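You operate a simulated robot arm through the tools that you are given. There is no shell and no other tool. Be economical: measure what you need, move in short steps, check, and stop when the job is done.

You run a simulated two-armed robot. Do the job below in one go: nothing can be reset, and whatever is moved stays where it is left.

JOB
Wipe up the spill on the free end of the island top with the cream cloth and put it back.

It is judged by the outcome, as a careful person would: the job done as asked, and still so three seconds after it is handed in. It fails if anything else is knocked over, pushed out of place, dropped, spilled or broken. Flat cloth is picked up by pressing the open fingertips on it (5 to 10 N) and closing them slowly along it; thin cloth reads only 2 to 8 mm in the jaws.

ROBOT AND FRAMES
Two 7-joint arms with two-finger parallel grippers on one trunk, on a base that drives. Base frame: it is fixed to the floor where the robot stands at the start and does not move with it; the origin is under the middle of the robot, x ahead of it, y to its left, z up. Readings come in mm, rad, newtons and seconds.
The left shoulder is at the start at [70, 163, 1245], the right one opposite. Payload 3.43 kg a hand.
Tool frame (each hand has its own): the origin (TCP) lies between the finger pads and is the grasp point; the fingertips stand 34 mm ahead of it; z points along the fingers, y is the line along which they close. The gripper opens to 128 mm. The fingers are 24 mm wide and 12 mm thick; the gripper's body (48 by 130 mm) begins 96 mm behind the TCP.
Orientation is that of the tool frame in the base frame, as [roll, pitch, yaw] about the fixed x, y, z axes, in that order (R = Rz(yaw) Ry(pitch) Rx(roll)). With the fingers straight down and closing along the base's y, the tool's x points along the base's -x, its y along +y and its z along -z.

CONTROLS
- The arms move only by the tool nudge_tool. It takes "left_targets", "right_targets" or both (then of equal length, played together; a hand with none holds still); each is a list that holds one entry, the list of rows, each a list of 7 numbers: the shift along the tool's x, y, z in units of 400 mm (1.0 is 400 mm), then the turn, a rotation vector about the tool's x, y, z in units of 60 degrees (1.0 is 60 degrees), then the opening in per cent of the stroke, from 0 (shut) to 100 (fully open). In form: [[[tx, ty, tz, rx, ry, rz, claw], ...]]. A call has 1 to 20 rows; each row is the pose to reach, as a shift and turn from the pose commanded when the call began, along the tool's axes at that moment. A call with a number of a shift or a turn outside -1 to 1 is refused whole. A row lasts 0.2 s, in which the tool goes at most 50 mm and 0.15 rad; a call with a longer step from one row to the next is refused whole, and so is a gripper value outside its range. A pose out of reach is approached as far as the arm can. The call stops where the force on the tool passes 40 N (or 10 N more than at its start, if that is more) or the arm is blocked; 0.2 s more then pass. The fingers move at their own pace (about 153 mm/s each) and stop on an object; they squeeze with about 38 N. The grip force told is the motor's: it shows also when the fingers shut on nothing. Time passes only in rows, and 0.2 s behind the last, so rows that repeat a pose let the fingers close. It gives the time, the measured TCP pose, the force on the tool (base axes), the opening and the grip force at its end, in the units of the frame above (readings bear some noise), with the torque about the TCP (base axes, N m) and any sound that the robot's microphone picked up.
- Cameras (640 x 400 px; columns grow to the right, rows downward): "scene" is now at [136.3, 1.1, 1464]; the picture's right is [0.02, -1.00, 0.00], its down [-0.64, -0.01, -0.77] and it looks along [0.77, 0.01, -0.64] (base axes); focal length 283 px, centre (320, 200). "left" rides on the left gripper at [76, 11, -160] in its tool frame; the picture's right is [-0.15, 0.99, 0.00], its down [-0.88, -0.13, -0.46] and it looks along [-0.45, -0.07, 0.89] (tool axes); focal length 234 px, centre (320, 200). "right" rides on the right gripper at [76, -11, -160] in its tool frame; the picture's right is [0.15, 0.99, 0.00], its down [-0.88, 0.13, -0.46] and it looks along [-0.45, 0.07, 0.89] (tool axes); focal length 234 px, centre (320, 200). There is no depth. A picture from a camera that has moved, and an enlarged one, comes with that camera's place and axes in the base frame and with its lens.
- capture(camera): a new picture of that camera. It takes no simulated time.
- slide_trunk(by): slides the trunk up (or, below 0, down) by that many mm; the arms and the scene camera ride with it, the base frame stays. It gives what a move gives, with no picture.
- drive_base(legs): drives the robot by 1 to 6 legs, each [ahead, left, turn to the left] in mm, mm and rad, along the robot's own axes; the way and the turn of a leg run together, so that a leg with both is an arc; at most 1500 mm and 3.142 rad a leg. The arms and the cameras ride along, it lands a little off, and it stops where it bumps. It gives what a move gives.
- turn_head(pan, tilt): turns the head with the scene camera to pan (to the left, within 1.501 rad either way) and tilt (down, from -0.506 to 1.204), counted from straight ahead of the robot. It gives what a move gives.
- enlarge(camera, box): a new picture of the part [left, top, right, bottom] of that camera's present view, enlarged. It takes no simulated time.
- close_job(): hands the job in; it is judged then, once.

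Work in short steps. Places have to be worked out from the pictures, the camera data and where the tool is seen: move nearer, look again, correct. Check each grasp and each placing, and mend what went wrong. You have 120 turns and 88 pictures in all, those below and enlarged ones among them. Open the grippers and draw the arms clear of the work before you hand the job in, unless the task says otherwise; then end with one line.

The tools are called by a JSON object that holds its "fn" and its "kwargs". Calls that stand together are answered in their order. nudge_tool: Moves the arms, as the interface text tells. Its arguments: {"type":"object","properties":{"left_targets":{"type":"array","items":{"type":"array","items":{"type":"array","items":{"type":"number"}}}},"right_targets":{"type":"array","items":{"type":"array","items":{"type":"array","items":{"type":"number"}}}}},"required":[]} The other tools are called the same way: slide_trunk (by) slides the trunk up or down; drive_base (legs) drives the base; turn_head (pan, tilt) turns the head that bears the scene camera; capture (camera) takes a picture; enlarge (camera, box) takes an enlarged picture of a part of a camera's view; close_job () hands the job in.

At the start:

```text
time_s: 0.0
left_ee_pos: [664.0, 283.5, 1136.6]
left_ee_rot: [3.141, 0.002, -3.14]
left_wrist_force: [-0.4, -0.2, 0.5]
left_torque: [0.0, 0.0, 0.0]
left_gripper_width: 128.1
left_grip_force: 0.0
right_ee_pos: [570.9, -190.1, 1170.0]
right_ee_rot: [-3.141, 0.001, 3.141]
right_wrist_force: [-0.3, 0.0, -0.2]
right_torque: [0.0, 0.01, -0.02]
right_gripper_width: 128.3
right_grip_force: 0.1
trunk travel left (down, up): [-725.0, 215.0]
robot x, y, heading: [-1.2, -0.2, 0.001]
head pan, tilt: [0.016, 0.691]
```

scene: 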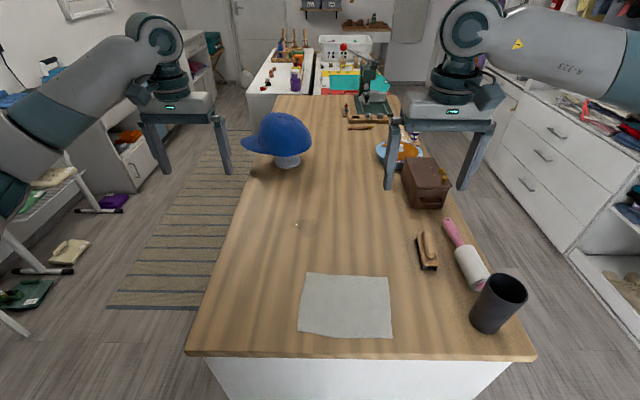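
right: 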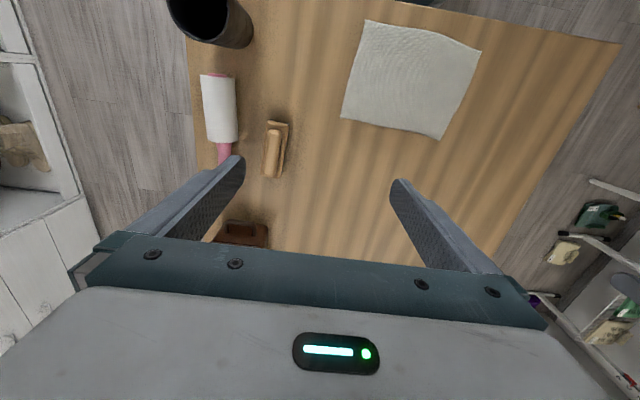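
left: 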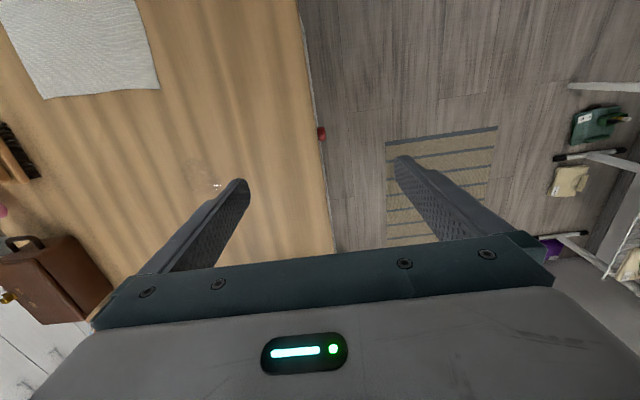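

The cloth lies at about (499, -58). I see a faint mark near pixel (303,226), so I'll enlarge to find the spill.

{"fn": "enlarge", "kwargs": {"camera": "scene", "box": [220, 160, 420, 285]}}

{"fn": "enlarge", "kwargs": {"camera": "scene", "box": [190, 260, 540, 400]}}

{"fn": "enlarge", "kwargs": {"camera": "scene", "box": [240, 40, 440, 165]}}

{"fn": "enlarge", "kwargs": {"camera": "left", "box": [120, 100, 340, 240]}}

```text
3.20 times, centred on (320, 222) of scene
camera zoom: at [136.3, 1.1, 1464.0], right [0.02, -1.0, 0.0], down [-0.64, -0.01, -0.77], along [0.77, 0.01, -0.64], focal length 904 px, centre (320, 128)
```

zoom: 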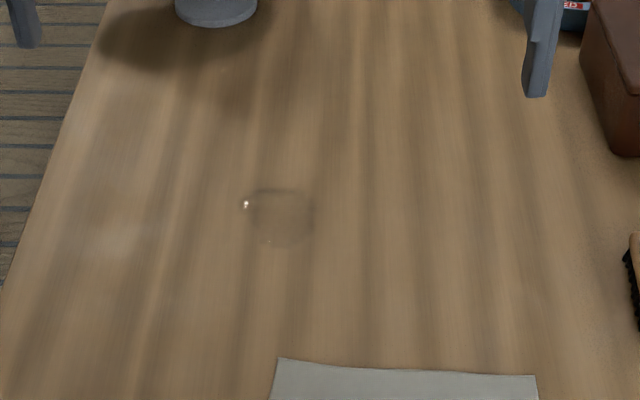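

```text
1.83 times, centred on (365, 330) of scene
camera zoom: at [136.3, 1.1, 1464.0], right [0.02, -1.0, 0.0], down [-0.64, -0.01, -0.77], along [0.77, 0.01, -0.64], focal length 517 px, centre (238, -38)
```

zoom: 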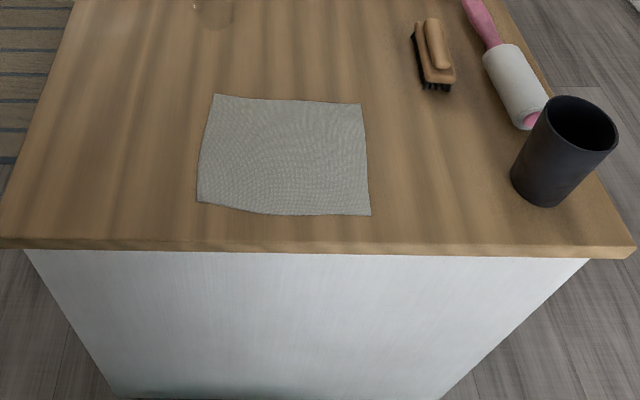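

```text
3.20 times, centred on (340, 102) of scene
camera zoom: at [136.3, 1.1, 1464.0], right [0.02, -1.0, 0.0], down [-0.64, -0.01, -0.77], along [0.77, 0.01, -0.64], focal length 904 px, centre (256, 512)
```

zoom: 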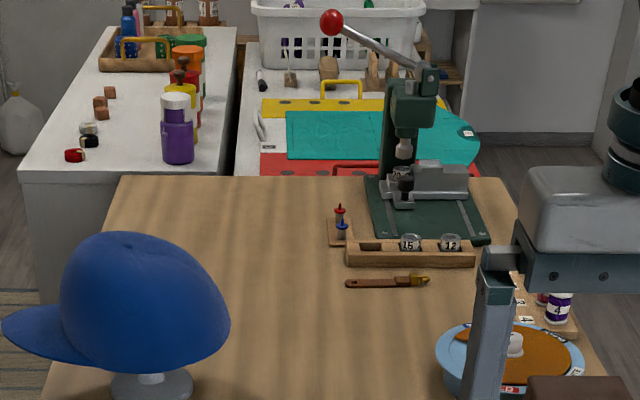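

```text
2.86 times, centred on (230, 170) of left
camera zoom: at [587.2, 295.5, 1296.9], right [0.15, 0.99, 0.0], down [0.88, -0.13, 0.46], along [0.45, -0.07, -0.89], focal length 669 px, centre (577, 286)
```

zoom: 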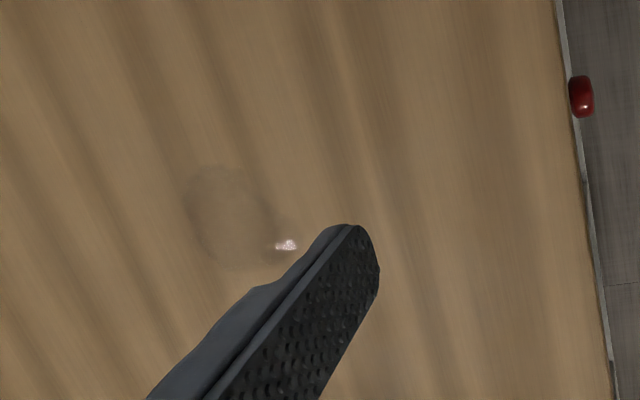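

The spill is a clear puddle about 75 mm across at (760, 47). The cloth covers about x 428–588, y -165–48. I'll bring the right hand above the cloth centre with the fingers part open.

{"fn": "nudge_tool", "kwargs": {"right_targets": [[[0.02, 0.041, 0.078, 0, 0, 0, 50], [0.04, 0.082, 0.156, 0, 0, 0, 50], [0.06, 0.124, 0.234, 0, 0, 0, 50], [0.08, 0.165, 0.312, 0, 0, 0, 50], [0.1, 0.206, 0.39, 0, 0, 0, 50], [0.12, 0.247, 0.469, 0, 0, 0, 50], [0.14, 0.289, 0.547, 0, 0, 0, 50], [0.1575, 0.33, 0.625, 0, 0, 0, 50], [0.1575, 0.33, 0.625, 0, 0, 0, 50]]]}}

{"fn": "capture", "kwargs": {"camera": "scene"}}

{"fn": "capture", "kwargs": {"camera": "right"}}

```text
time_s: 2.0
left_ee_pos: [663.5, 283.0, 1136.7]
left_ee_rot: [-3.141, 0.0, -3.139]
left_wrist_force: [0.2, -0.2, 0.2]
left_torque: [-0.02, 0.05, 0.0]
left_gripper_width: 127.8
left_grip_force: 0.2
right_ee_pos: [505.1, -56.5, 919.8]
right_ee_rot: [3.141, 0.0, 3.141]
right_wrist_force: [-0.6, 0.4, 0.1]
right_torque: [-0.02, -0.04, 0.02]
right_gripper_width: 63.9
right_grip_force: 0.1
trunk travel left (down, up): [-725.0, 215.0]
robot x, y, heading: [-0.7, 0.4, -0.0]
head pan, tilt: [0.016, 0.691]
```

```text
80 pictures are left
camera scene: at [136.1, 0.7, 1464.0], right [0.02, -1.0, 0.0], down [-0.64, -0.01, -0.77], along [0.77, 0.01, -0.64], focal length 283 px, centre (320, 200)
```

scene: 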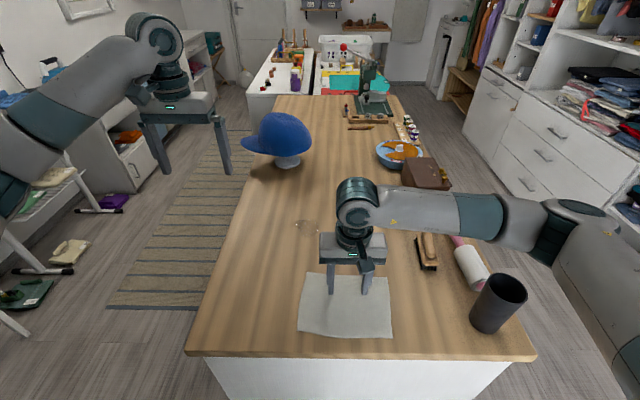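

```text
79 pictures are left
camera right: at [428.6, -68.8, 1078.5], right [-0.15, 0.99, 0.0], down [0.88, 0.13, 0.46], along [0.45, 0.07, -0.89], focal length 234 px, centre (320, 200)
```

right: 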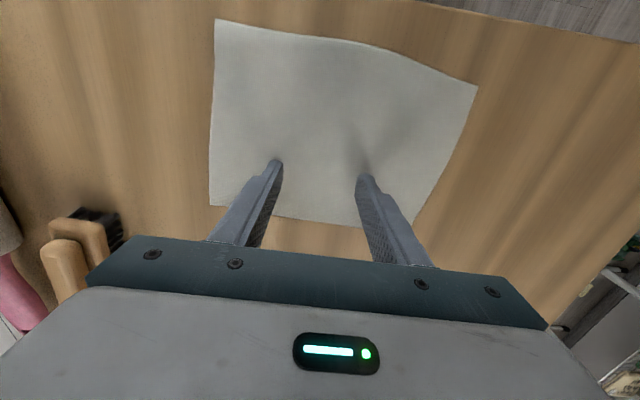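

The hand is centred over the cloth. I'll descend to just above contact in small steps and read the force.

{"fn": "nudge_tool", "kwargs": {"right_targets": [[[0, 0, 0.04, 0, 0, 0, 50], [0, 0, 0.08, 0, 0, 0, 50], [0, 0, 0.11, 0, 0, 0, 50], [0, 0, 0.125, 0, 0, 0, 50], [0, 0, 0.13, 0, 0, 0, 50], [0, 0, 0.135, 0, 0, 0, 50], [0, 0, 0.135, 0, 0, 0, 50]]]}}

```text
time_s: 2.4
left_ee_pos: [662.8, 282.9, 1137.1]
left_ee_rot: [3.141, 0.001, -3.141]
left_wrist_force: [0.1, -0.2, -0.2]
left_torque: [0.02, 0.01, 0.02]
left_gripper_width: 128.3
left_grip_force: 0.1
right_ee_pos: [507.0, -55.7, 915.4]
right_ee_rot: [3.139, 0.007, -3.141]
right_wrist_force: [-3.7, 0.1, 16.3]
right_torque: [-0.61, 0.23, -0.16]
right_gripper_width: 64.0
right_grip_force: 0.2
trunk travel left (down, up): [-725.0, 215.0]
robot x, y, heading: [-0.6, -2.8, -0.003]
head pan, tilt: [0.016, 0.691]
stopped in row 1 (right hand): the force on the tool passed its limit (the readings are from after the stop); the commanded pose is now the measured one
```

Contact came early: tips at about z 881. The wrist and scene views agree if the surface is at 881, so the top is higher than stated. That puts the cloth centre at about (479, -53) and the spill at about (711, 43). I'll check the picture for disturbance.

{"fn": "capture", "kwargs": {"camera": "scene"}}

{"fn": "capture", "kwargs": {"camera": "right"}}

```text
78 pictures are left
camera scene: at [134.3, 1.0, 1464.3], right [0.01, -1.0, 0.0], down [-0.64, -0.01, -0.77], along [0.77, 0.01, -0.64], focal length 283 px, centre (320, 200)
```

scene: 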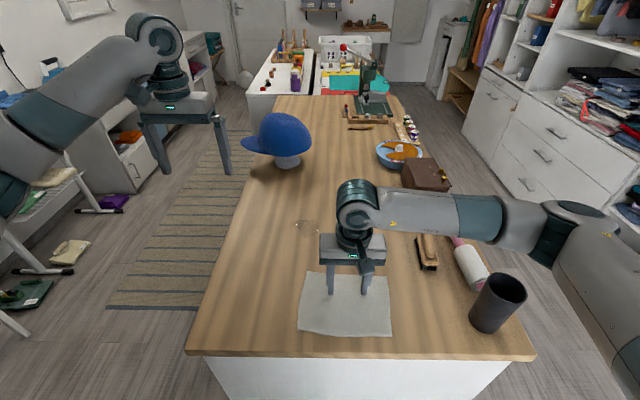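

```text
77 pictures are left
camera right: at [428.8, -69.1, 1073.7], right [-0.15, 0.99, 0.0], down [0.88, 0.13, 0.46], along [0.46, 0.07, -0.89], focal length 234 px, centre (320, 200)
```

right: 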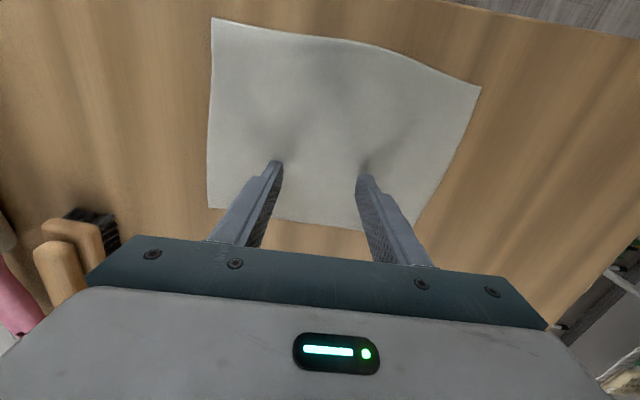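

The tips are indeed on the cloth. I'll lift 10 mm, shift 28 mm toward its centre, and lower again gently.

{"fn": "nudge_tool", "kwargs": {"right_targets": [[[0, 0, -0.02, 0, 0, 0, 50], [0.035, 0, -0.025, 0, 0, 0, 50], [0.07, 0, -0.025, 0, 0, 0, 50], [0.07, 0, -0.025, 0, 0, 0, 50], [0.07, 0, -0.01, 0, 0, 0, 50], [0.07, 0, -0.005, 0, 0, 0, 50], [0.07, 0, -0.005, 0, 0, 0, 50]]]}}

```text
time_s: 4.0
left_ee_pos: [664.1, 283.2, 1136.6]
left_ee_rot: [3.142, 0.001, -3.142]
left_wrist_force: [-0.5, -0.4, -0.4]
left_torque: [0.01, 0.0, 0.01]
left_gripper_width: 127.9
left_grip_force: 0.1
right_ee_pos: [478.4, -54.2, 916.9]
right_ee_rot: [3.138, 0.005, -3.138]
right_wrist_force: [0.0, -0.8, -0.5]
right_torque: [0.04, 0.03, -0.02]
right_gripper_width: 64.0
right_grip_force: 0.1
trunk travel left (down, up): [-725.0, 215.0]
robot x, y, heading: [2.0, -0.3, 0.001]
head pan, tilt: [0.016, 0.691]
```

No force yet at z 916.9. I'll go down in 0.8 mm steps.

{"fn": "nudge_tool", "kwargs": {"right_targets": [[[0, 0, 0.002, 0, 0, 0, 50], [0, 0, 0.004, 0, 0, 0, 50], [0, 0, 0.004, 0, 0, 0, 50]]]}}

```text
time_s: 4.8
left_ee_pos: [663.9, 283.4, 1138.3]
left_ee_rot: [-3.141, 0.001, 3.141]
left_wrist_force: [0.7, -0.5, -0.6]
left_torque: [-0.01, -0.03, 0.03]
left_gripper_width: 128.1
left_grip_force: 0.0
right_ee_pos: [479.4, -54.2, 914.2]
right_ee_rot: [3.138, 0.006, 3.141]
right_wrist_force: [-0.8, -1.9, 13.0]
right_torque: [-0.54, 0.18, -0.05]
right_gripper_width: 64.2
right_grip_force: 0.4
trunk travel left (down, up): [-725.0, 215.0]
robot x, y, heading: [0.8, 0.3, 0.001]
head pan, tilt: [0.016, 0.691]
```

13 N is a bit firm, so I'll ease back 0.4 mm and close slowly.

{"fn": "nudge_tool", "kwargs": {"right_targets": [[[0, 0, -0.001, 0, 0, 0, 50], [0, 0, -0.001, 0, 0, 0, 46], [0, 0, -0.001, 0, 0, 0, 42], [0, 0, -0.001, 0, 0, 0, 38], [0, 0, -0.001, 0, 0, 0, 34], [0, 0, -0.001, 0, 0, 0, 30], [0, 0, -0.001, 0, 0, 0, 26], [0, 0, -0.001, 0, 0, 0, 22], [0, 0, -0.001, 0, 0, 0, 18], [0, 0, -0.001, 0, 0, 0, 14], [0, 0, -0.001, 0, 0, 0, 10], [0, 0, -0.001, 0, 0, 0, 6], [0, 0, -0.001, 0, 0, 0, 3], [0, 0, -0.001, 0, 0, 0, 0], [0, 0, -0.001, 0, 0, 0, 0], [0, 0, -0.001, 0, 0, 0, 0]]]}}

{"fn": "capture", "kwargs": {"camera": "right"}}

```text
time_s: 8.2
left_ee_pos: [661.1, 283.2, 1137.8]
left_ee_rot: [3.14, 0.003, -3.141]
left_wrist_force: [0.4, 1.0, 0.0]
left_torque: [-0.01, 0.0, -0.05]
left_gripper_width: 128.1
left_grip_force: 0.1
right_ee_pos: [478.0, -56.0, 915.7]
right_ee_rot: [3.138, 0.005, 3.141]
right_wrist_force: [1.0, -3.0, 29.5]
right_torque: [-0.17, 0.18, 0.01]
right_gripper_width: 2.2
right_grip_force: 36.4
trunk travel left (down, up): [-725.0, 215.0]
robot x, y, heading: [4.2, -0.8, 0.001]
head pan, tilt: [0.016, 0.691]
```

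```text
76 pictures are left
camera right: at [401.0, -68.9, 1073.6], right [-0.15, 0.99, 0.0], down [0.88, 0.13, 0.46], along [0.46, 0.07, -0.89], focal length 234 px, centre (320, 200)
```

right: 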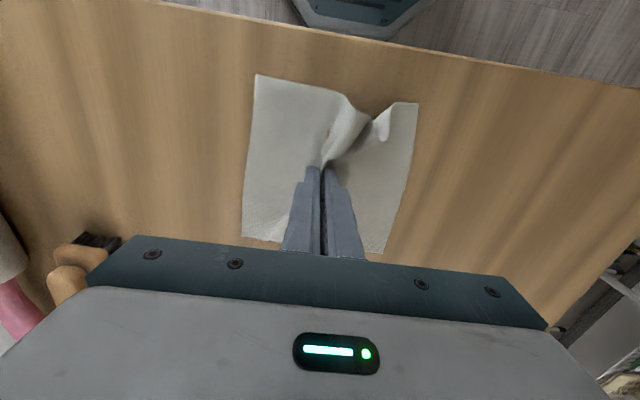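

The fold reads 2.2 mm at 36 N, so the cloth is gripped. I'll lift 20 mm and check.

{"fn": "nudge_tool", "kwargs": {"right_targets": [[[0, 0, -0.02, 0, 0, 0, 0], [0, 0, -0.04, 0, 0, 0, 0], [0, 0, -0.06, 0, 0, 0, 0], [0, 0, -0.06, 0, 0, 0, 0]]]}}

{"fn": "capture", "kwargs": {"camera": "right"}}

{"fn": "enlarge", "kwargs": {"camera": "scene", "box": [220, 180, 480, 350]}}

```text
time_s: 9.2
left_ee_pos: [663.6, 283.7, 1136.6]
left_ee_rot: [-3.141, -0.002, -3.141]
left_wrist_force: [0.5, -0.6, -0.6]
left_torque: [0.01, 0.01, 0.01]
left_gripper_width: 127.7
left_grip_force: 0.0
right_ee_pos: [479.3, -56.0, 937.1]
right_ee_rot: [3.14, 0.004, 3.142]
right_wrist_force: [0.3, -0.8, -0.9]
right_torque: [0.03, 0.01, -0.04]
right_gripper_width: 2.4
right_grip_force: 36.7
trunk travel left (down, up): [-725.0, 215.0]
robot x, y, heading: [3.9, -3.5, 0.002]
head pan, tilt: [0.016, 0.691]
```

```text
75 pictures are left
camera right: at [401.8, -67.9, 1096.6], right [-0.15, 0.99, 0.0], down [0.88, 0.13, 0.46], along [0.45, 0.07, -0.89], focal length 234 px, centre (320, 200)
```

right: 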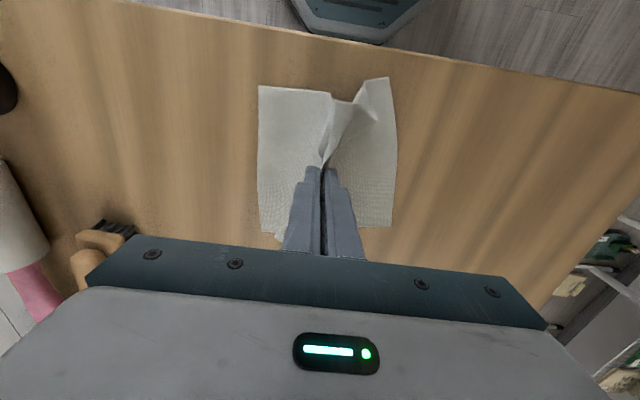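

```text
2.35 times, centred on (350, 265) of scene
camera zoom: at [136.4, 0.9, 1463.9], right [0.01, -1.0, 0.0], down [-0.64, -0.01, -0.77], along [0.77, 0.01, -0.64], focal length 665 px, centre (249, 47)
```

zoom: 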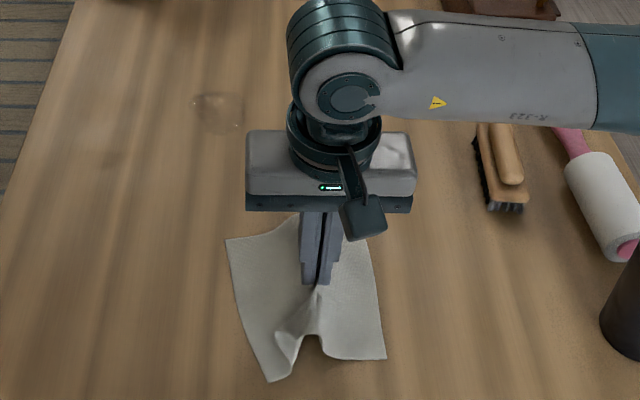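

Cloth is held. The spill re-measures at about (713, 46). I'll carry the cloth low to just above the spill.

{"fn": "nudge_tool", "kwargs": {"right_targets": [[[-0.05, 0.022, -0.01, 0, 0, 0, 0], [-0.11, 0.048, -0.02, 0, 0, 0, 0], [-0.17, 0.074, -0.02, 0, 0, 0, 0], [-0.23, 0.1, -0.02, 0, 0, 0, 0], [-0.29, 0.126, -0.02, 0, 0, 0, 0], [-0.35, 0.152, -0.02, 0, 0, 0, 0], [-0.41, 0.178, -0.02, 0, 0, 0, 0], [-0.47, 0.204, -0.02, 0, 0, 0, 0], [-0.53, 0.23, -0.02, 0, 0, 0, 0], [-0.585, 0.255, 0, 0, 0, 0, 0], [-0.585, 0.255, 0.02, 0, 0, 0, 0], [-0.585, 0.255, 0.035, 0, 0, 0, 0], [-0.585, 0.255, 0.035, 0, 0, 0, 0]]]}}

{"fn": "capture", "kwargs": {"camera": "right"}}

{"fn": "enlarge", "kwargs": {"camera": "scene", "box": [220, 130, 480, 300]}}

{"fn": "capture", "kwargs": {"camera": "left"}}

```text
time_s: 12.0
left_ee_pos: [663.3, 284.1, 1137.9]
left_ee_rot: [3.141, -0.003, -3.141]
left_wrist_force: [0.2, -0.3, -0.8]
left_torque: [0.0, -0.02, 0.0]
left_gripper_width: 128.0
left_grip_force: 0.0
right_ee_pos: [712.3, 46.5, 924.1]
right_ee_rot: [3.14, 0.003, -3.14]
right_wrist_force: [0.5, 0.1, 0.1]
right_torque: [-0.02, -0.02, -0.03]
right_gripper_width: 2.0
right_grip_force: 36.4
trunk travel left (down, up): [-725.0, 215.0]
robot x, y, heading: [-1.0, 0.4, 0.0]
head pan, tilt: [0.016, 0.691]
```

```text
73 pictures are left
camera right: at [635.2, 33.3, 1082.9], right [-0.15, 0.99, 0.0], down [0.88, 0.13, 0.46], along [0.45, 0.07, -0.89], focal length 234 px, centre (320, 200)
```

right: 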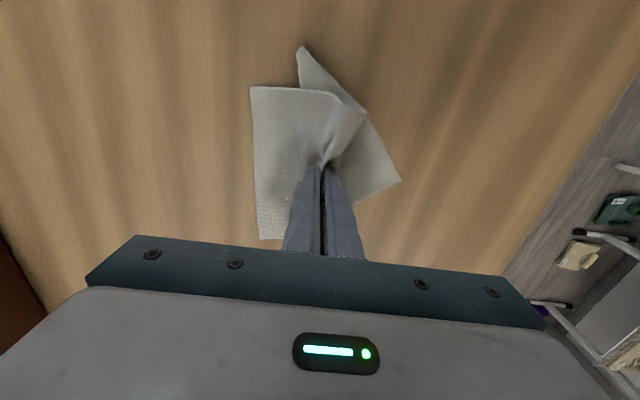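

```text
2.35 times, centred on (350, 215) of scene
camera zoom: at [136.5, 1.2, 1464.0], right [0.02, -1.0, 0.0], down [-0.64, -0.01, -0.77], along [0.77, 0.01, -0.64], focal length 665 px, centre (249, 165)
```

zoom: 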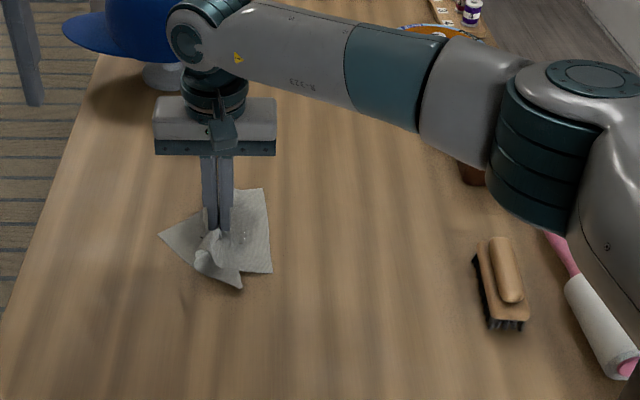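

```text
71 pictures are left
camera left: at [587.5, 295.5, 1296.6], right [0.15, 0.99, 0.0], down [0.88, -0.13, 0.45], along [0.45, -0.07, -0.89], focal length 234 px, centre (320, 200)
```

left: 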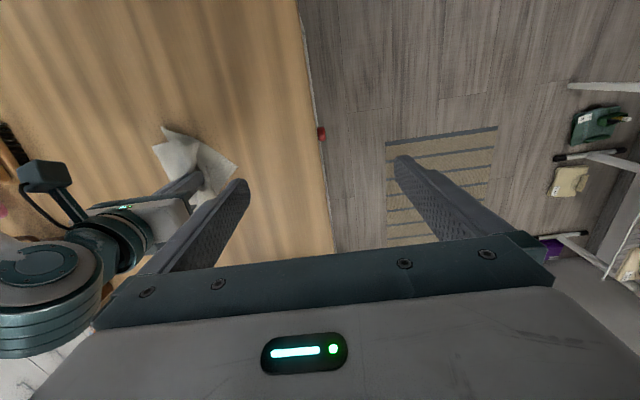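

The cloth is over the spill. I'll lower to light contact.

{"fn": "nudge_tool", "kwargs": {"right_targets": [[[0, 0, 0.01, 0, 0, 0, 0], [0, 0, 0.016, 0, 0, 0, 0], [0, 0, 0.021, 0, 0, 0, 0], [0, 0, 0.021, 0, 0, 0, 0]]]}}

```text
time_s: 13.0
left_ee_pos: [664.3, 283.4, 1136.4]
left_ee_rot: [-3.141, 0.0, -3.141]
left_wrist_force: [0.5, 1.0, -0.4]
left_torque: [-0.01, -0.01, 0.01]
left_gripper_width: 128.2
left_grip_force: 0.1
right_ee_pos: [712.5, 46.7, 916.3]
right_ee_rot: [3.139, 0.005, -3.139]
right_wrist_force: [0.1, 0.6, 1.7]
right_torque: [0.01, 0.0, -0.03]
right_gripper_width: 2.0
right_grip_force: 36.7
trunk travel left (down, up): [-725.0, 215.0]
robot x, y, heading: [1.0, -0.6, -0.001]
head pan, tilt: [0.016, 0.691]
```

Just touching (1.7 N). I'll press about 1 mm further and sweep back and forth across the spill area.

{"fn": "nudge_tool", "kwargs": {"right_targets": [[[0, 0, 0.003, 0, 0, 0, 0], [0, 0.05, 0.003, 0, 0, 0, 0], [0, 0.1, 0.003, 0, 0, 0, 0], [0.05, 0.1, 0.003, 0, 0, 0, 0], [0.05, 0.05, 0.003, 0, 0, 0, 0], [0.05, 0, 0.003, 0, 0, 0, 0], [0.05, -0.05, 0.003, 0, 0, 0, 0], [0.05, -0.1, 0.003, 0, 0, 0, 0], [0, -0.1, 0.003, 0, 0, 0, 0], [0, -0.05, 0.003, 0, 0, 0, 0], [0, 0, 0.003, 0, 0, 0, 0], [0, 0.05, 0.003, 0, 0, 0, 0], [0, 0.1, 0.003, 0, 0, 0, 0], [-0.05, 0.1, 0.003, 0, 0, 0, 0], [-0.05, 0.05, 0.003, 0, 0, 0, 0], [-0.05, 0, 0.003, 0, 0, 0, 0], [-0.05, -0.05, 0.003, 0, 0, 0, 0], [-0.05, -0.1, 0.003, 0, 0, 0, 0]]]}}

{"fn": "enlarge", "kwargs": {"camera": "scene", "box": [220, 130, 480, 300]}}

{"fn": "capture", "kwargs": {"camera": "right"}}

```text
time_s: 16.8
left_ee_pos: [662.9, 282.0, 1137.8]
left_ee_rot: [3.14, 0.001, -3.141]
left_wrist_force: [0.3, -1.3, -0.6]
left_torque: [0.02, -0.01, 0.02]
left_gripper_width: 127.9
left_grip_force: 0.1
right_ee_pos: [734.2, 4.5, 917.6]
right_ee_rot: [3.138, 0.005, 3.141]
right_wrist_force: [0.1, 0.5, 1.4]
right_torque: [0.02, 0.0, -0.03]
right_gripper_width: 2.2
right_grip_force: 36.8
trunk travel left (down, up): [-725.0, 215.0]
robot x, y, heading: [-2.5, 0.7, -0.002]
head pan, tilt: [0.016, 0.691]
```

```text
2.35 times, centred on (350, 215) of scene
camera zoom: at [136.3, -0.3, 1464.0], right [0.01, -1.0, 0.0], down [-0.64, -0.01, -0.77], along [0.77, 0.01, -0.64], focal length 665 px, centre (249, 165)
```

zoom: 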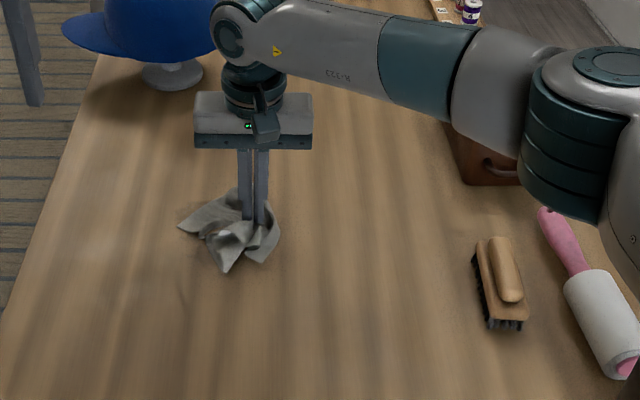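

```text
69 pictures are left
camera right: at [657.0, -7.8, 1075.3], right [-0.15, 0.99, 0.0], down [0.88, 0.13, 0.46], along [0.45, 0.07, -0.89], focal length 234 px, centre (320, 200)
```

right: 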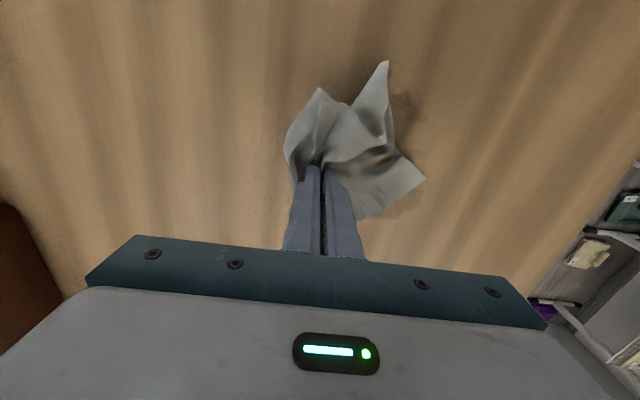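

The cloth looks darker, so it is absorbing. I'll lift and move aside to see what's left.

{"fn": "nudge_tool", "kwargs": {"right_targets": [[[0, 0, -0.04, 0, 0, 0, 0], [0, 0, -0.1, 0, 0, 0, 0], [0, -0.06, -0.15, 0, 0, 0, 0], [0, -0.14, -0.2, 0, 0, 0, 0], [0, -0.23, -0.2, 0, 0, 0, 0], [0, -0.32, -0.2, 0, 0, 0, 0], [0, -0.32, -0.2, 0, 0, 0, 0]]]}}

{"fn": "enlarge", "kwargs": {"camera": "scene", "box": [220, 160, 420, 285]}}

{"fn": "enlarge", "kwargs": {"camera": "left", "box": [120, 100, 340, 240]}}

{"fn": "capture", "kwargs": {"camera": "right"}}

```text
time_s: 18.4
left_ee_pos: [662.0, 285.3, 1136.9]
left_ee_rot: [-3.142, -0.003, 3.141]
left_wrist_force: [0.2, -0.2, -0.5]
left_torque: [-0.03, -0.01, -0.03]
left_gripper_width: 128.1
left_grip_force: 0.0
right_ee_pos: [734.6, -123.7, 996.1]
right_ee_rot: [3.14, 0.005, -3.139]
right_wrist_force: [-0.3, -0.3, 0.2]
right_torque: [-0.03, -0.01, 0.01]
right_gripper_width: 2.4
right_grip_force: 36.6
trunk travel left (down, up): [-725.0, 215.0]
robot x, y, heading: [1.1, -0.2, -0.004]
head pan, tilt: [0.016, 0.691]
```

```text
3.20 times, centred on (320, 222) of scene
camera zoom: at [136.4, 2.1, 1464.0], right [0.02, -1.0, 0.0], down [-0.64, -0.01, -0.77], along [0.77, 0.01, -0.64], focal length 904 px, centre (320, 128)
```

zoom: 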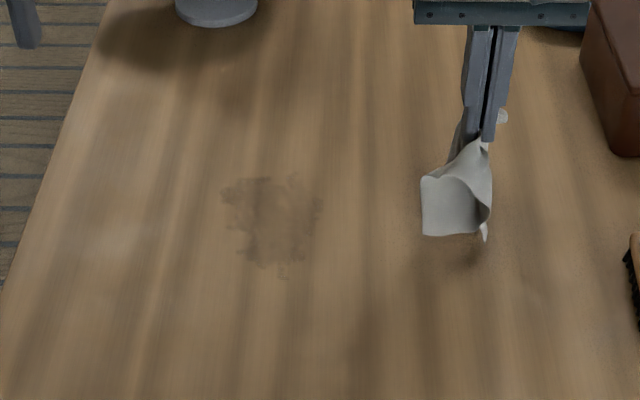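

```text
2.86 times, centred on (230, 170) of left
camera zoom: at [587.4, 296.3, 1296.5], right [0.15, 0.99, 0.0], down [0.88, -0.13, 0.46], along [0.45, -0.07, -0.89], focal length 669 px, centre (577, 286)
```

zoom: 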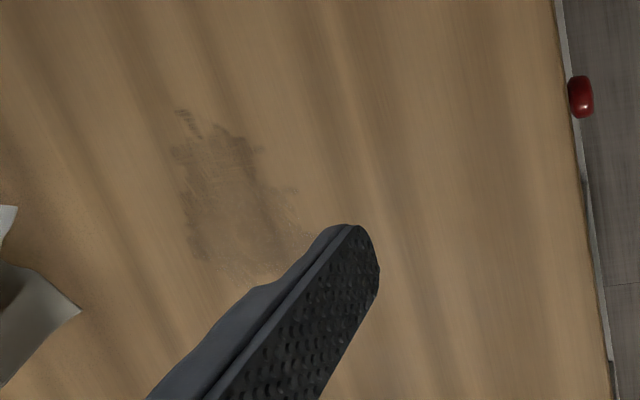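

```text
66 pictures are left
camera right: at [657.1, -137.1, 1154.8], right [-0.15, 0.99, 0.0], down [0.88, 0.13, 0.46], along [0.45, 0.07, -0.89], focal length 234 px, centre (320, 200)
```

right: 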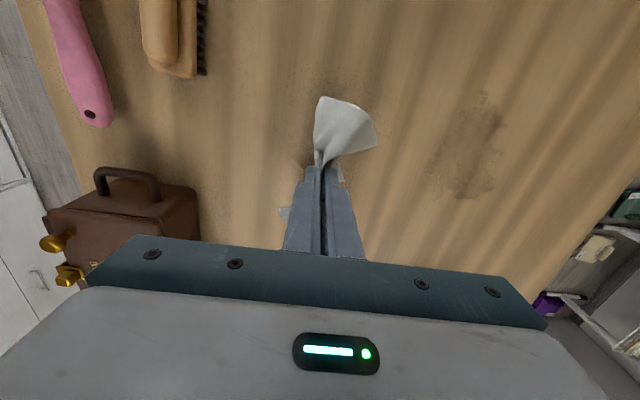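

The puddle is now a thin film over x 640–770, y 5–98. I'll go back and wipe a wider area with more pressure, first lowering near (765, 10).

{"fn": "nudge_tool", "kwargs": {"right_targets": [[[-0.02, 0.08, 0, 0, 0, 0, 0], [-0.04, 0.16, 0, 0, 0, 0, 0], [-0.06, 0.25, 0, 0, 0, 0, 0], [-0.075, 0.335, 0.04, 0, 0, 0, 0], [-0.075, 0.335, 0.1, 0, 0, 0, 0], [-0.075, 0.335, 0.15, 0, 0, 0, 0], [-0.075, 0.335, 0.18, 0, 0, 0, 0], [-0.075, 0.335, 0.195, 0, 0, 0, 0], [-0.075, 0.335, 0.2, 0, 0, 0, 0], [-0.075, 0.335, 0.2, 0, 0, 0, 0]]]}}

```text
time_s: 20.6
left_ee_pos: [663.7, 284.1, 1136.7]
left_ee_rot: [-3.141, -0.001, -3.14]
left_wrist_force: [-0.5, 0.0, -0.3]
left_torque: [0.01, 0.01, 0.02]
left_gripper_width: 127.9
left_grip_force: 0.0
right_ee_pos: [763.7, 11.3, 916.3]
right_ee_rot: [3.138, 0.006, -3.14]
right_wrist_force: [0.4, -0.6, 5.8]
right_torque: [0.01, 0.0, 0.0]
right_gripper_width: 2.5
right_grip_force: 36.8
trunk travel left (down, up): [-725.0, 215.0]
robot x, y, heading: [-1.1, 1.9, 0.0]
head pan, tilt: [0.016, 0.691]
```

5.8 N contact. I'll now raster with strokes along x, stepping toward +y.

{"fn": "nudge_tool", "kwargs": {"right_targets": [[[0, 0, 0.0025, 0, 0, 0, 0], [0.103, 0, 0.0025, 0, 0, 0, 0], [0.206, 0, 0.0025, 0, 0, 0, 0], [0.31, 0, 0.0025, 0, 0, 0, 0], [0.31, 0.0525, 0.0025, 0, 0, 0, 0], [0.206, 0.0525, 0.0025, 0, 0, 0, 0], [0.103, 0.0525, 0.0025, 0, 0, 0, 0], [0, 0.0525, 0.0025, 0, 0, 0, 0], [0, 0.105, 0.0025, 0, 0, 0, 0], [0.103, 0.105, 0.0025, 0, 0, 0, 0], [0.206, 0.105, 0.0025, 0, 0, 0, 0], [0.31, 0.105, 0.0025, 0, 0, 0, 0], [0.31, 0.1575, 0.0025, 0, 0, 0, 0], [0.206, 0.1575, 0.0025, 0, 0, 0, 0], [0.103, 0.1575, 0.0025, 0, 0, 0, 0], [0, 0.1575, 0.0025, 0, 0, 0, 0], [0, 0.21, 0.0025, 0, 0, 0, 0], [0.103, 0.21, 0.0025, 0, 0, 0, 0], [0.206, 0.21, 0.0025, 0, 0, 0, 0], [0.31, 0.21, 0.0025, 0, 0, 0, 0]]]}}

```text
time_s: 24.8
left_ee_pos: [662.4, 282.1, 1137.3]
left_ee_rot: [3.14, 0.0, -3.141]
left_wrist_force: [-0.4, -0.7, -1.0]
left_torque: [0.01, 0.0, 0.02]
left_gripper_width: 127.8
left_grip_force: 0.0
right_ee_pos: [638.0, 96.8, 917.2]
right_ee_rot: [3.135, 0.006, 3.141]
right_wrist_force: [6.5, 2.5, 18.1]
right_torque: [0.17, -0.24, -0.02]
right_gripper_width: 2.0
right_grip_force: 36.9
right hand out of reach, approached as far as the arm can: row 17
trunk travel left (down, up): [-725.0, 215.0]
robot x, y, heading: [-0.5, -1.2, -0.003]
head pan, tilt: [0.016, 0.691]
```

I'll lift and move aside again to inspect.

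{"fn": "nudge_tool", "kwargs": {"right_targets": [[[0, 0, -0.04, 0, 0, 0, 0], [0, 0, -0.1, 0, 0, 0, 0], [0.05, -0.08, -0.15, 0, 0, 0, 0], [0.1, -0.17, -0.2, 0, 0, 0, 0], [0.15, -0.26, -0.2, 0, 0, 0, 0], [0.15, -0.36, -0.2, 0, 0, 0, 0], [0.15, -0.45, -0.2, 0, 0, 0, 0], [0.15, -0.45, -0.2, 0, 0, 0, 0]]]}}

{"fn": "enlarge", "kwargs": {"camera": "scene", "box": [220, 160, 420, 285]}}

{"fn": "enlarge", "kwargs": {"camera": "left", "box": [120, 100, 340, 240]}}

```text
time_s: 26.6
left_ee_pos: [663.8, 285.4, 1135.9]
left_ee_rot: [-3.139, -0.002, -3.138]
left_wrist_force: [0.7, 0.1, -0.1]
left_torque: [-0.02, 0.01, -0.04]
left_gripper_width: 127.9
left_grip_force: 0.1
right_ee_pos: [579.8, -84.6, 994.8]
right_ee_rot: [3.14, 0.004, -3.14]
right_wrist_force: [-0.2, 0.1, 0.3]
right_torque: [-0.01, 0.0, 0.0]
right_gripper_width: 2.4
right_grip_force: 37.1
trunk travel left (down, up): [-725.0, 215.0]
robot x, y, heading: [-0.3, 0.7, 0.001]
head pan, tilt: [0.016, 0.691]
```

```text
3.20 times, centred on (320, 222) of scene
camera zoom: at [136.6, 2.3, 1464.0], right [0.02, -1.0, 0.0], down [-0.64, -0.01, -0.77], along [0.77, 0.01, -0.64], focal length 904 px, centre (320, 128)
```

zoom: 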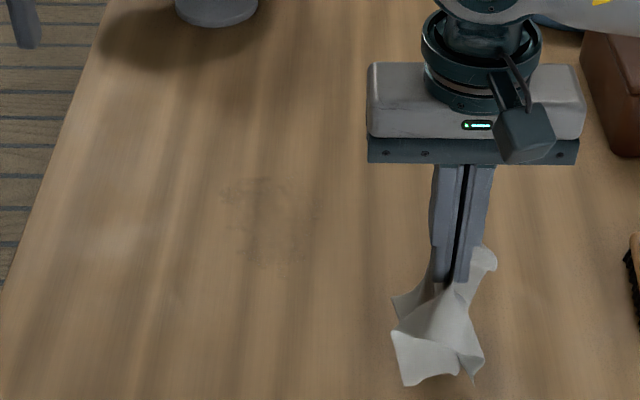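

```text
2.86 times, centred on (230, 170) of left
camera zoom: at [587.6, 296.5, 1296.3], right [0.15, 0.99, 0.0], down [0.88, -0.13, 0.45], along [0.45, -0.07, -0.89], focal length 669 px, centre (577, 286)
```

zoom: 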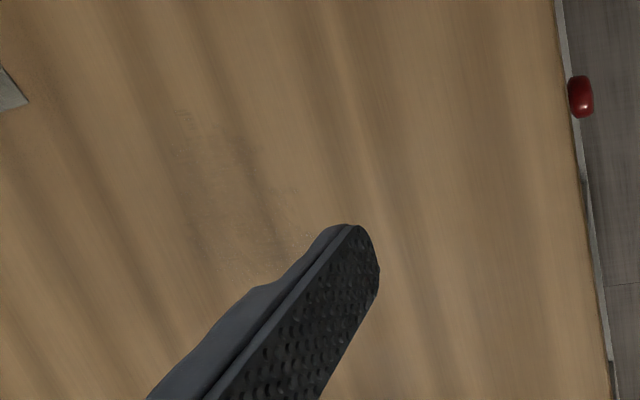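

Much fainter. I'll do another full pass with strokes along y, first lowering near (640, 5).

{"fn": "nudge_tool", "kwargs": {"right_targets": [[[-0.05, 0.08, 0, 0, 0, 0, 0], [-0.1, 0.16, 0, 0, 0, 0, 0], [-0.15, 0.225, 0.04, 0, 0, 0, 0], [-0.15, 0.225, 0.1, 0, 0, 0, 0], [-0.15, 0.225, 0.15, 0, 0, 0, 0], [-0.15, 0.225, 0.18, 0, 0, 0, 0], [-0.15, 0.225, 0.193, 0, 0, 0, 0], [-0.15, 0.225, 0.197, 0, 0, 0, 0], [-0.15, 0.225, 0.197, 0, 0, 0, 0]]]}}

```text
time_s: 28.6
left_ee_pos: [661.8, 283.5, 1138.5]
left_ee_rot: [-3.142, 0.001, 3.141]
left_wrist_force: [-0.1, 0.0, -0.1]
left_torque: [-0.03, 0.0, -0.04]
left_gripper_width: 128.0
left_grip_force: 0.1
right_ee_pos: [638.9, 6.6, 917.7]
right_ee_rot: [3.137, 0.008, 3.141]
right_wrist_force: [2.1, -3.4, 23.3]
right_torque: [-0.07, -0.08, 0.0]
right_gripper_width: 2.0
right_grip_force: 36.7
trunk travel left (down, up): [-725.0, 215.0]
robot x, y, heading: [1.4, 0.8, 0.004]
head pan, tilt: [0.016, 0.691]
```

{"fn": "nudge_tool", "kwargs": {"right_targets": [[[0, 0, -0.002, 0, 0, 0, 0], [0, 0.1125, -0.002, 0, 0, 0, 0], [0, 0.225, -0.002, 0, 0, 0, 0], [-0.05, 0.225, -0.002, 0, 0, 0, 0], [-0.05, 0.1125, -0.002, 0, 0, 0, 0], [-0.05, 0, -0.002, 0, 0, 0, 0], [-0.1, 0, -0.002, 0, 0, 0, 0], [-0.1, 0.1125, -0.002, 0, 0, 0, 0], [-0.1, 0.225, -0.002, 0, 0, 0, 0], [-0.15, 0.225, -0.002, 0, 0, 0, 0], [-0.15, 0.1125, -0.002, 0, 0, 0, 0], [-0.15, 0, -0.002, 0, 0, 0, 0], [-0.2, 0, -0.001, 0, 0, 0, 0], [-0.2, 0.1125, -0.001, 0, 0, 0, 0], [-0.2, 0.215, -0.001, 0, 0, 0, 0], [-0.25, 0.2, -0.001, 0, 0, 0, 0], [-0.25, 0.1, 0, 0, 0, 0, 0], [-0.25, 0, 0, 0, 0, 0, 0], [-0.3, 0, 0, 0, 0, 0, 0], [-0.3, 0.1, 0, 0, 0, 0, 0]]]}}

{"fn": "nudge_tool", "kwargs": {"right_targets": [[[0, 0, -0.04, 0, 0, 0, 0], [0, 0, -0.1, 0, 0, 0, 0], [0.05, -0.08, -0.15, 0, 0, 0, 0], [0.13, -0.15, -0.2, 0, 0, 0, 0], [0.21, -0.22, -0.2, 0, 0, 0, 0], [0.29, -0.28, -0.2, 0, 0, 0, 0], [0.38, -0.32, -0.2, 0, 0, 0, 0], [0.45, -0.33, -0.2, 0, 0, 0, 0], [0.45, -0.33, -0.2, 0, 0, 0, 0]]]}}

{"fn": "enlarge", "kwargs": {"camera": "scene", "box": [220, 160, 420, 285]}}

{"fn": "enlarge", "kwargs": {"camera": "left", "box": [120, 100, 340, 240]}}

```text
time_s: 32.8
left_ee_pos: [662.0, 284.8, 1136.4]
left_ee_rot: [-3.139, -0.001, 3.141]
left_wrist_force: [-0.5, -1.2, -0.2]
left_torque: [-0.04, 0.0, 0.02]
left_gripper_width: 127.8
left_grip_force: 0.0
right_ee_pos: [757.8, 46.7, 916.9]
right_ee_rot: [3.14, 0.008, 3.14]
right_wrist_force: [2.0, -1.0, 6.3]
right_torque: [-0.03, -0.07, -0.01]
right_gripper_width: 2.2
right_grip_force: 37.0
trunk travel left (down, up): [-725.0, 215.0]
robot x, y, heading: [-3.1, 1.7, 0.002]
head pan, tilt: [0.016, 0.691]
```

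```text
time_s: 34.8
left_ee_pos: [664.6, 282.9, 1136.3]
left_ee_rot: [-3.142, -0.002, 3.139]
left_wrist_force: [-0.9, 0.1, -1.0]
left_torque: [0.0, 0.0, 0.01]
left_gripper_width: 127.7
left_grip_force: 0.1
right_ee_pos: [579.3, -86.3, 995.0]
right_ee_rot: [3.138, 0.001, 3.141]
right_wrist_force: [0.1, -0.2, -0.7]
right_torque: [0.0, 0.01, -0.02]
right_gripper_width: 2.2
right_grip_force: 36.9
trunk travel left (down, up): [-725.0, 215.0]
robot x, y, heading: [0.8, 1.2, -0.003]
head pan, tilt: [0.016, 0.691]
```

```text
3.20 times, centred on (320, 222) of scene
camera zoom: at [136.7, 1.1, 1463.9], right [0.01, -1.0, 0.0], down [-0.64, -0.01, -0.77], along [0.77, 0.01, -0.64], focal length 904 px, centre (320, 128)
```

zoom: 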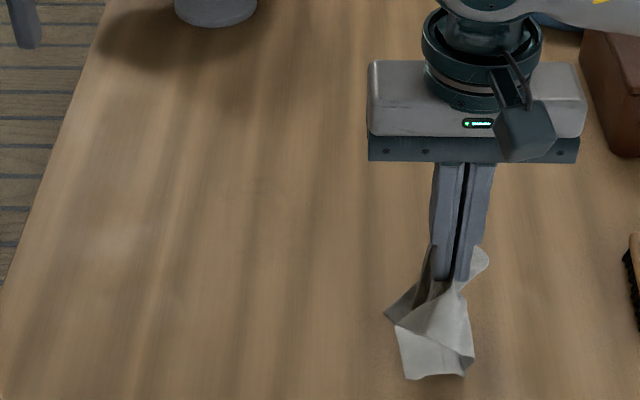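

```text
2.86 times, centred on (230, 170) of left
camera zoom: at [587.7, 295.4, 1296.5], right [0.15, 0.99, 0.0], down [0.88, -0.13, 0.45], along [0.45, -0.07, -0.89], focal length 669 px, centre (577, 286)
```

zoom: 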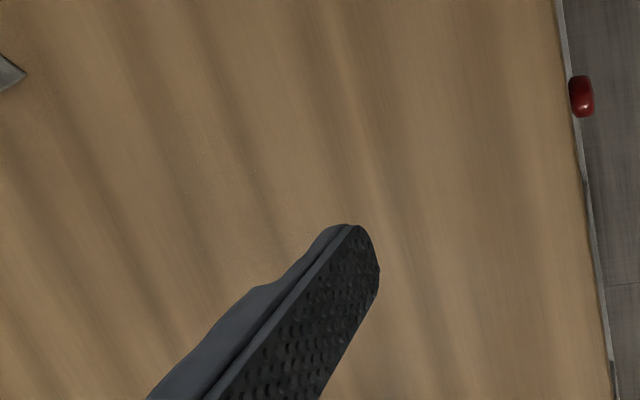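

Almost nothing remains, just perhaps a faint trace. I'll do one more pass to be thorough.

{"fn": "nudge_tool", "kwargs": {"right_targets": [[[-0.06, 0.08, 0, 0, 0, 0, 0], [-0.12, 0.15, 0, 0, 0, 0, 0], [-0.19, 0.2, 0, 0, 0, 0, 0], [-0.26, 0.24, 0, 0, 0, 0, 0], [-0.33, 0.26, 0, 0, 0, 0, 0], [-0.4, 0.26, 0.02, 0, 0, 0, 0], [-0.46, 0.26, 0.06, 0, 0, 0, 0], [-0.46, 0.26, 0.12, 0, 0, 0, 0], [-0.46, 0.26, 0.17, 0, 0, 0, 0], [-0.46, 0.26, 0.19, 0, 0, 0, 0], [-0.46, 0.26, 0.196, 0, 0, 0, 0], [-0.46, 0.26, 0.196, 0, 0, 0, 0]]]}}

{"fn": "nudge_tool", "kwargs": {"right_targets": [[[0, 0, 0, 0, 0, 0, 0], [0.103, 0, 0, 0, 0, 0, 0], [0.206, 0, 0, 0, 0, 0, 0], [0.31, 0, 0, 0, 0, 0, 0], [0.31, 0.05, 0, 0, 0, 0, 0], [0.206, 0.05, 0, 0, 0, 0, 0], [0.103, 0.05, 0, 0, 0, 0, 0], [0, 0.05, 0, 0, 0, 0, 0], [0, 0.1, 0, 0, 0, 0, 0], [0.103, 0.1, 0, 0, 0, 0, 0], [0.206, 0.1, 0, 0, 0, 0, 0], [0.31, 0.1, 0, 0, 0, 0, 0], [0.31, 0.15, 0, 0, 0, 0, 0], [0.206, 0.15, 0, 0, 0, 0, 0], [0.103, 0.15, 0, 0, 0, 0, 0], [0.02, 0.15, 0, 0, 0, 0, 0], [0.07, 0.2, 0, 0, 0, 0, 0], [0.15, 0.2, 0, 0, 0, 0, 0], [0.23, 0.2, 0, 0, 0, 0, 0], [0.31, 0.2, 0, 0, 0, 0, 0]]]}}

{"fn": "nudge_tool", "kwargs": {"right_targets": [[[0, 0, -0.04, 0, 0, 0, 0], [0, 0, -0.1, 0, 0, 0, 0], [0.05, -0.08, -0.15, 0, 0, 0, 0], [0.1, -0.15, -0.2, 0, 0, 0, 0], [0.17, -0.22, -0.2, 0, 0, 0, 0], [0.24, -0.28, -0.2, 0, 0, 0, 0], [0.31, -0.33, -0.2, 0, 0, 0, 0], [0.375, -0.37, -0.2, 0, 0, 0, 0], [0.4, -0.37, -0.2, 0, 0, 0, 0], [0.4, -0.37, -0.2, 0, 0, 0, 0]]]}}

{"fn": "enlarge", "kwargs": {"camera": "scene", "box": [220, 160, 420, 285]}}

{"fn": "capture", "kwargs": {"camera": "scene"}}

{"fn": "enlarge", "kwargs": {"camera": "left", "box": [120, 100, 340, 240]}}

{"fn": "capture", "kwargs": {"camera": "right"}}

```text
time_s: 37.4
left_ee_pos: [664.0, 283.3, 1136.0]
left_ee_rot: [3.141, -0.001, -3.14]
left_wrist_force: [-0.2, -0.9, 0.1]
left_torque: [0.02, 0.02, -0.04]
left_gripper_width: 127.9
left_grip_force: 0.1
right_ee_pos: [761.9, 19.0, 917.8]
right_ee_rot: [3.138, 0.005, -3.14]
right_wrist_force: [1.0, 2.1, 4.8]
right_torque: [0.01, -0.02, -0.01]
right_gripper_width: 2.3
right_grip_force: 37.2
trunk travel left (down, up): [-725.0, 215.0]
robot x, y, heading: [1.9, 1.7, -0.001]
head pan, tilt: [0.016, 0.691]
```

```text
time_s: 41.6
left_ee_pos: [663.1, 283.2, 1137.4]
left_ee_rot: [3.141, 0.0, -3.141]
left_wrist_force: [-0.4, -0.6, 0.1]
left_torque: [-0.01, -0.02, -0.01]
left_gripper_width: 127.9
left_grip_force: 0.1
right_ee_pos: [638.2, 99.8, 918.7]
right_ee_rot: [3.137, 0.005, 3.141]
right_wrist_force: [1.2, -0.5, 0.1]
right_torque: [0.0, -0.03, 0.02]
right_gripper_width: 2.2
right_grip_force: 37.0
trunk travel left (down, up): [-725.0, 215.0]
robot x, y, heading: [1.5, 1.0, -0.006]
head pan, tilt: [0.016, 0.691]
```

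```text
time_s: 43.8
left_ee_pos: [663.7, 284.1, 1135.9]
left_ee_rot: [-3.141, 0.0, -3.141]
left_wrist_force: [1.3, 0.0, 0.1]
left_torque: [0.02, 0.0, -0.02]
left_gripper_width: 127.9
left_grip_force: 0.1
right_ee_pos: [480.7, -50.0, 996.7]
right_ee_rot: [3.138, 0.004, -3.141]
right_wrist_force: [0.1, 0.1, -0.5]
right_torque: [-0.03, 0.01, 0.02]
right_gripper_width: 2.3
right_grip_force: 36.9
trunk travel left (down, up): [-725.0, 215.0]
robot x, y, heading: [-1.6, -1.4, -0.005]
head pan, tilt: [0.016, 0.691]
```

```text
3.20 times, centred on (320, 222) of scene
camera zoom: at [136.5, 0.9, 1464.0], right [0.01, -1.0, 0.0], down [-0.64, -0.01, -0.77], along [0.77, 0.01, -0.64], focal length 904 px, centre (320, 128)
```

zoom: 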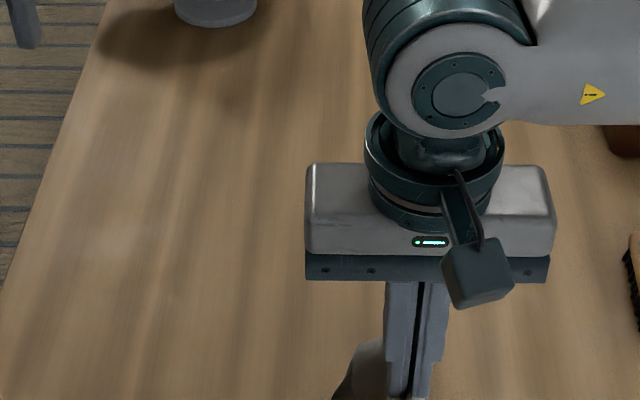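

```text
60 pictures are left
camera scene: at [136.5, 0.9, 1464.0], right [0.01, -1.0, 0.0], down [-0.64, -0.01, -0.77], along [0.77, 0.01, -0.64], focal length 283 px, centre (320, 200)
```

scene: 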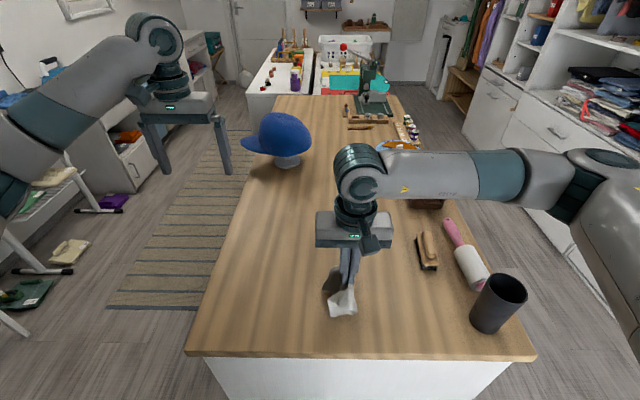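

```text
2.86 times, centred on (230, 170) of left
camera zoom: at [587.5, 295.2, 1296.7], right [0.15, 0.99, 0.0], down [0.88, -0.13, 0.45], along [0.45, -0.07, -0.89], focal length 669 px, centre (577, 286)
```

zoom: 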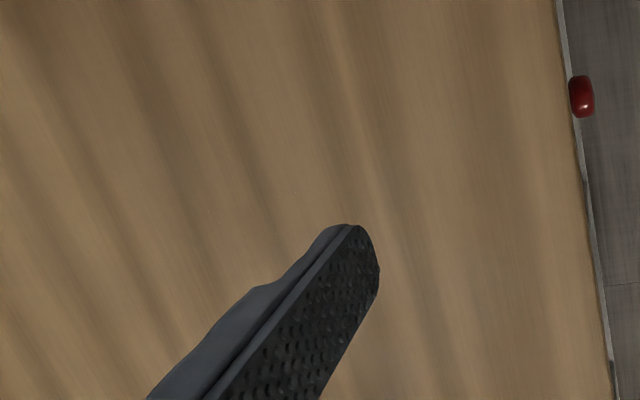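

```text
58 pictures are left
camera right: at [404.6, -63.1, 1155.0], right [-0.15, 0.99, 0.0], down [0.88, 0.13, 0.46], along [0.45, 0.07, -0.89], focal length 234 px, centre (320, 200)
```

right: 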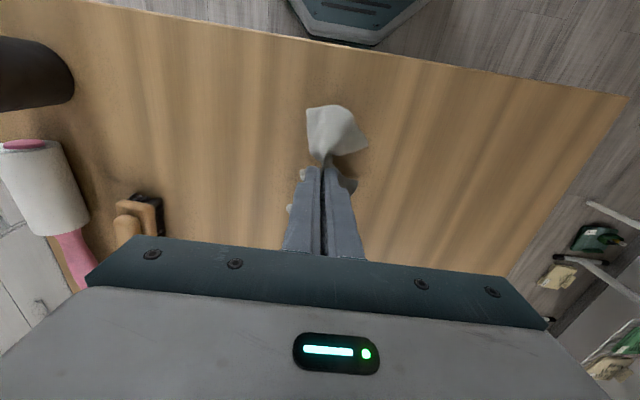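

The spot is clean in both views. I'll lower the cloth at its old centre.

{"fn": "nudge_tool", "kwargs": {"right_targets": [[[0, 0, 0.06, 0, 0, 0, 0], [0, -0.005, 0.12, 0, 0, 0, 0], [0, -0.01, 0.165, 0, 0, 0, 0], [0, -0.01, 0.185, 0, 0, 0, 0], [0, -0.01, 0.195, 0, 0, 0, 0], [0, -0.01, 0.198, 0, 0, 0, 0], [0, -0.01, 0.198, 0, 0, 0, 0]]]}}

{"fn": "capture", "kwargs": {"camera": "right"}}

```text
time_s: 45.4
left_ee_pos: [664.8, 282.9, 1137.5]
left_ee_rot: [3.142, 0.001, -3.141]
left_wrist_force: [-0.6, 0.0, 0.0]
left_torque: [0.02, -0.05, -0.02]
left_gripper_width: 128.1
left_grip_force: 0.0
right_ee_pos: [479.2, -55.7, 916.6]
right_ee_rot: [3.137, 0.006, 3.141]
right_wrist_force: [-0.9, 0.4, 1.4]
right_torque: [0.03, 0.04, -0.01]
right_gripper_width: 2.2
right_grip_force: 36.8
trunk travel left (down, up): [-725.0, 215.0]
robot x, y, heading: [-2.2, 3.0, -0.002]
head pan, tilt: [0.016, 0.691]
```

```text
57 pictures are left
camera right: at [402.2, -67.6, 1075.6], right [-0.15, 0.99, 0.0], down [0.88, 0.13, 0.46], along [0.45, 0.07, -0.89], focal length 234 px, centre (320, 200)
```

right: 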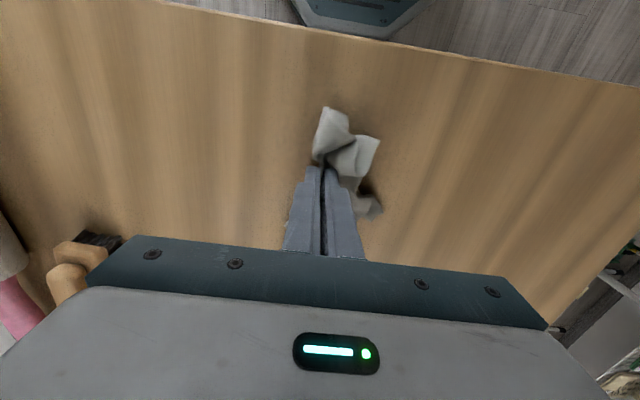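

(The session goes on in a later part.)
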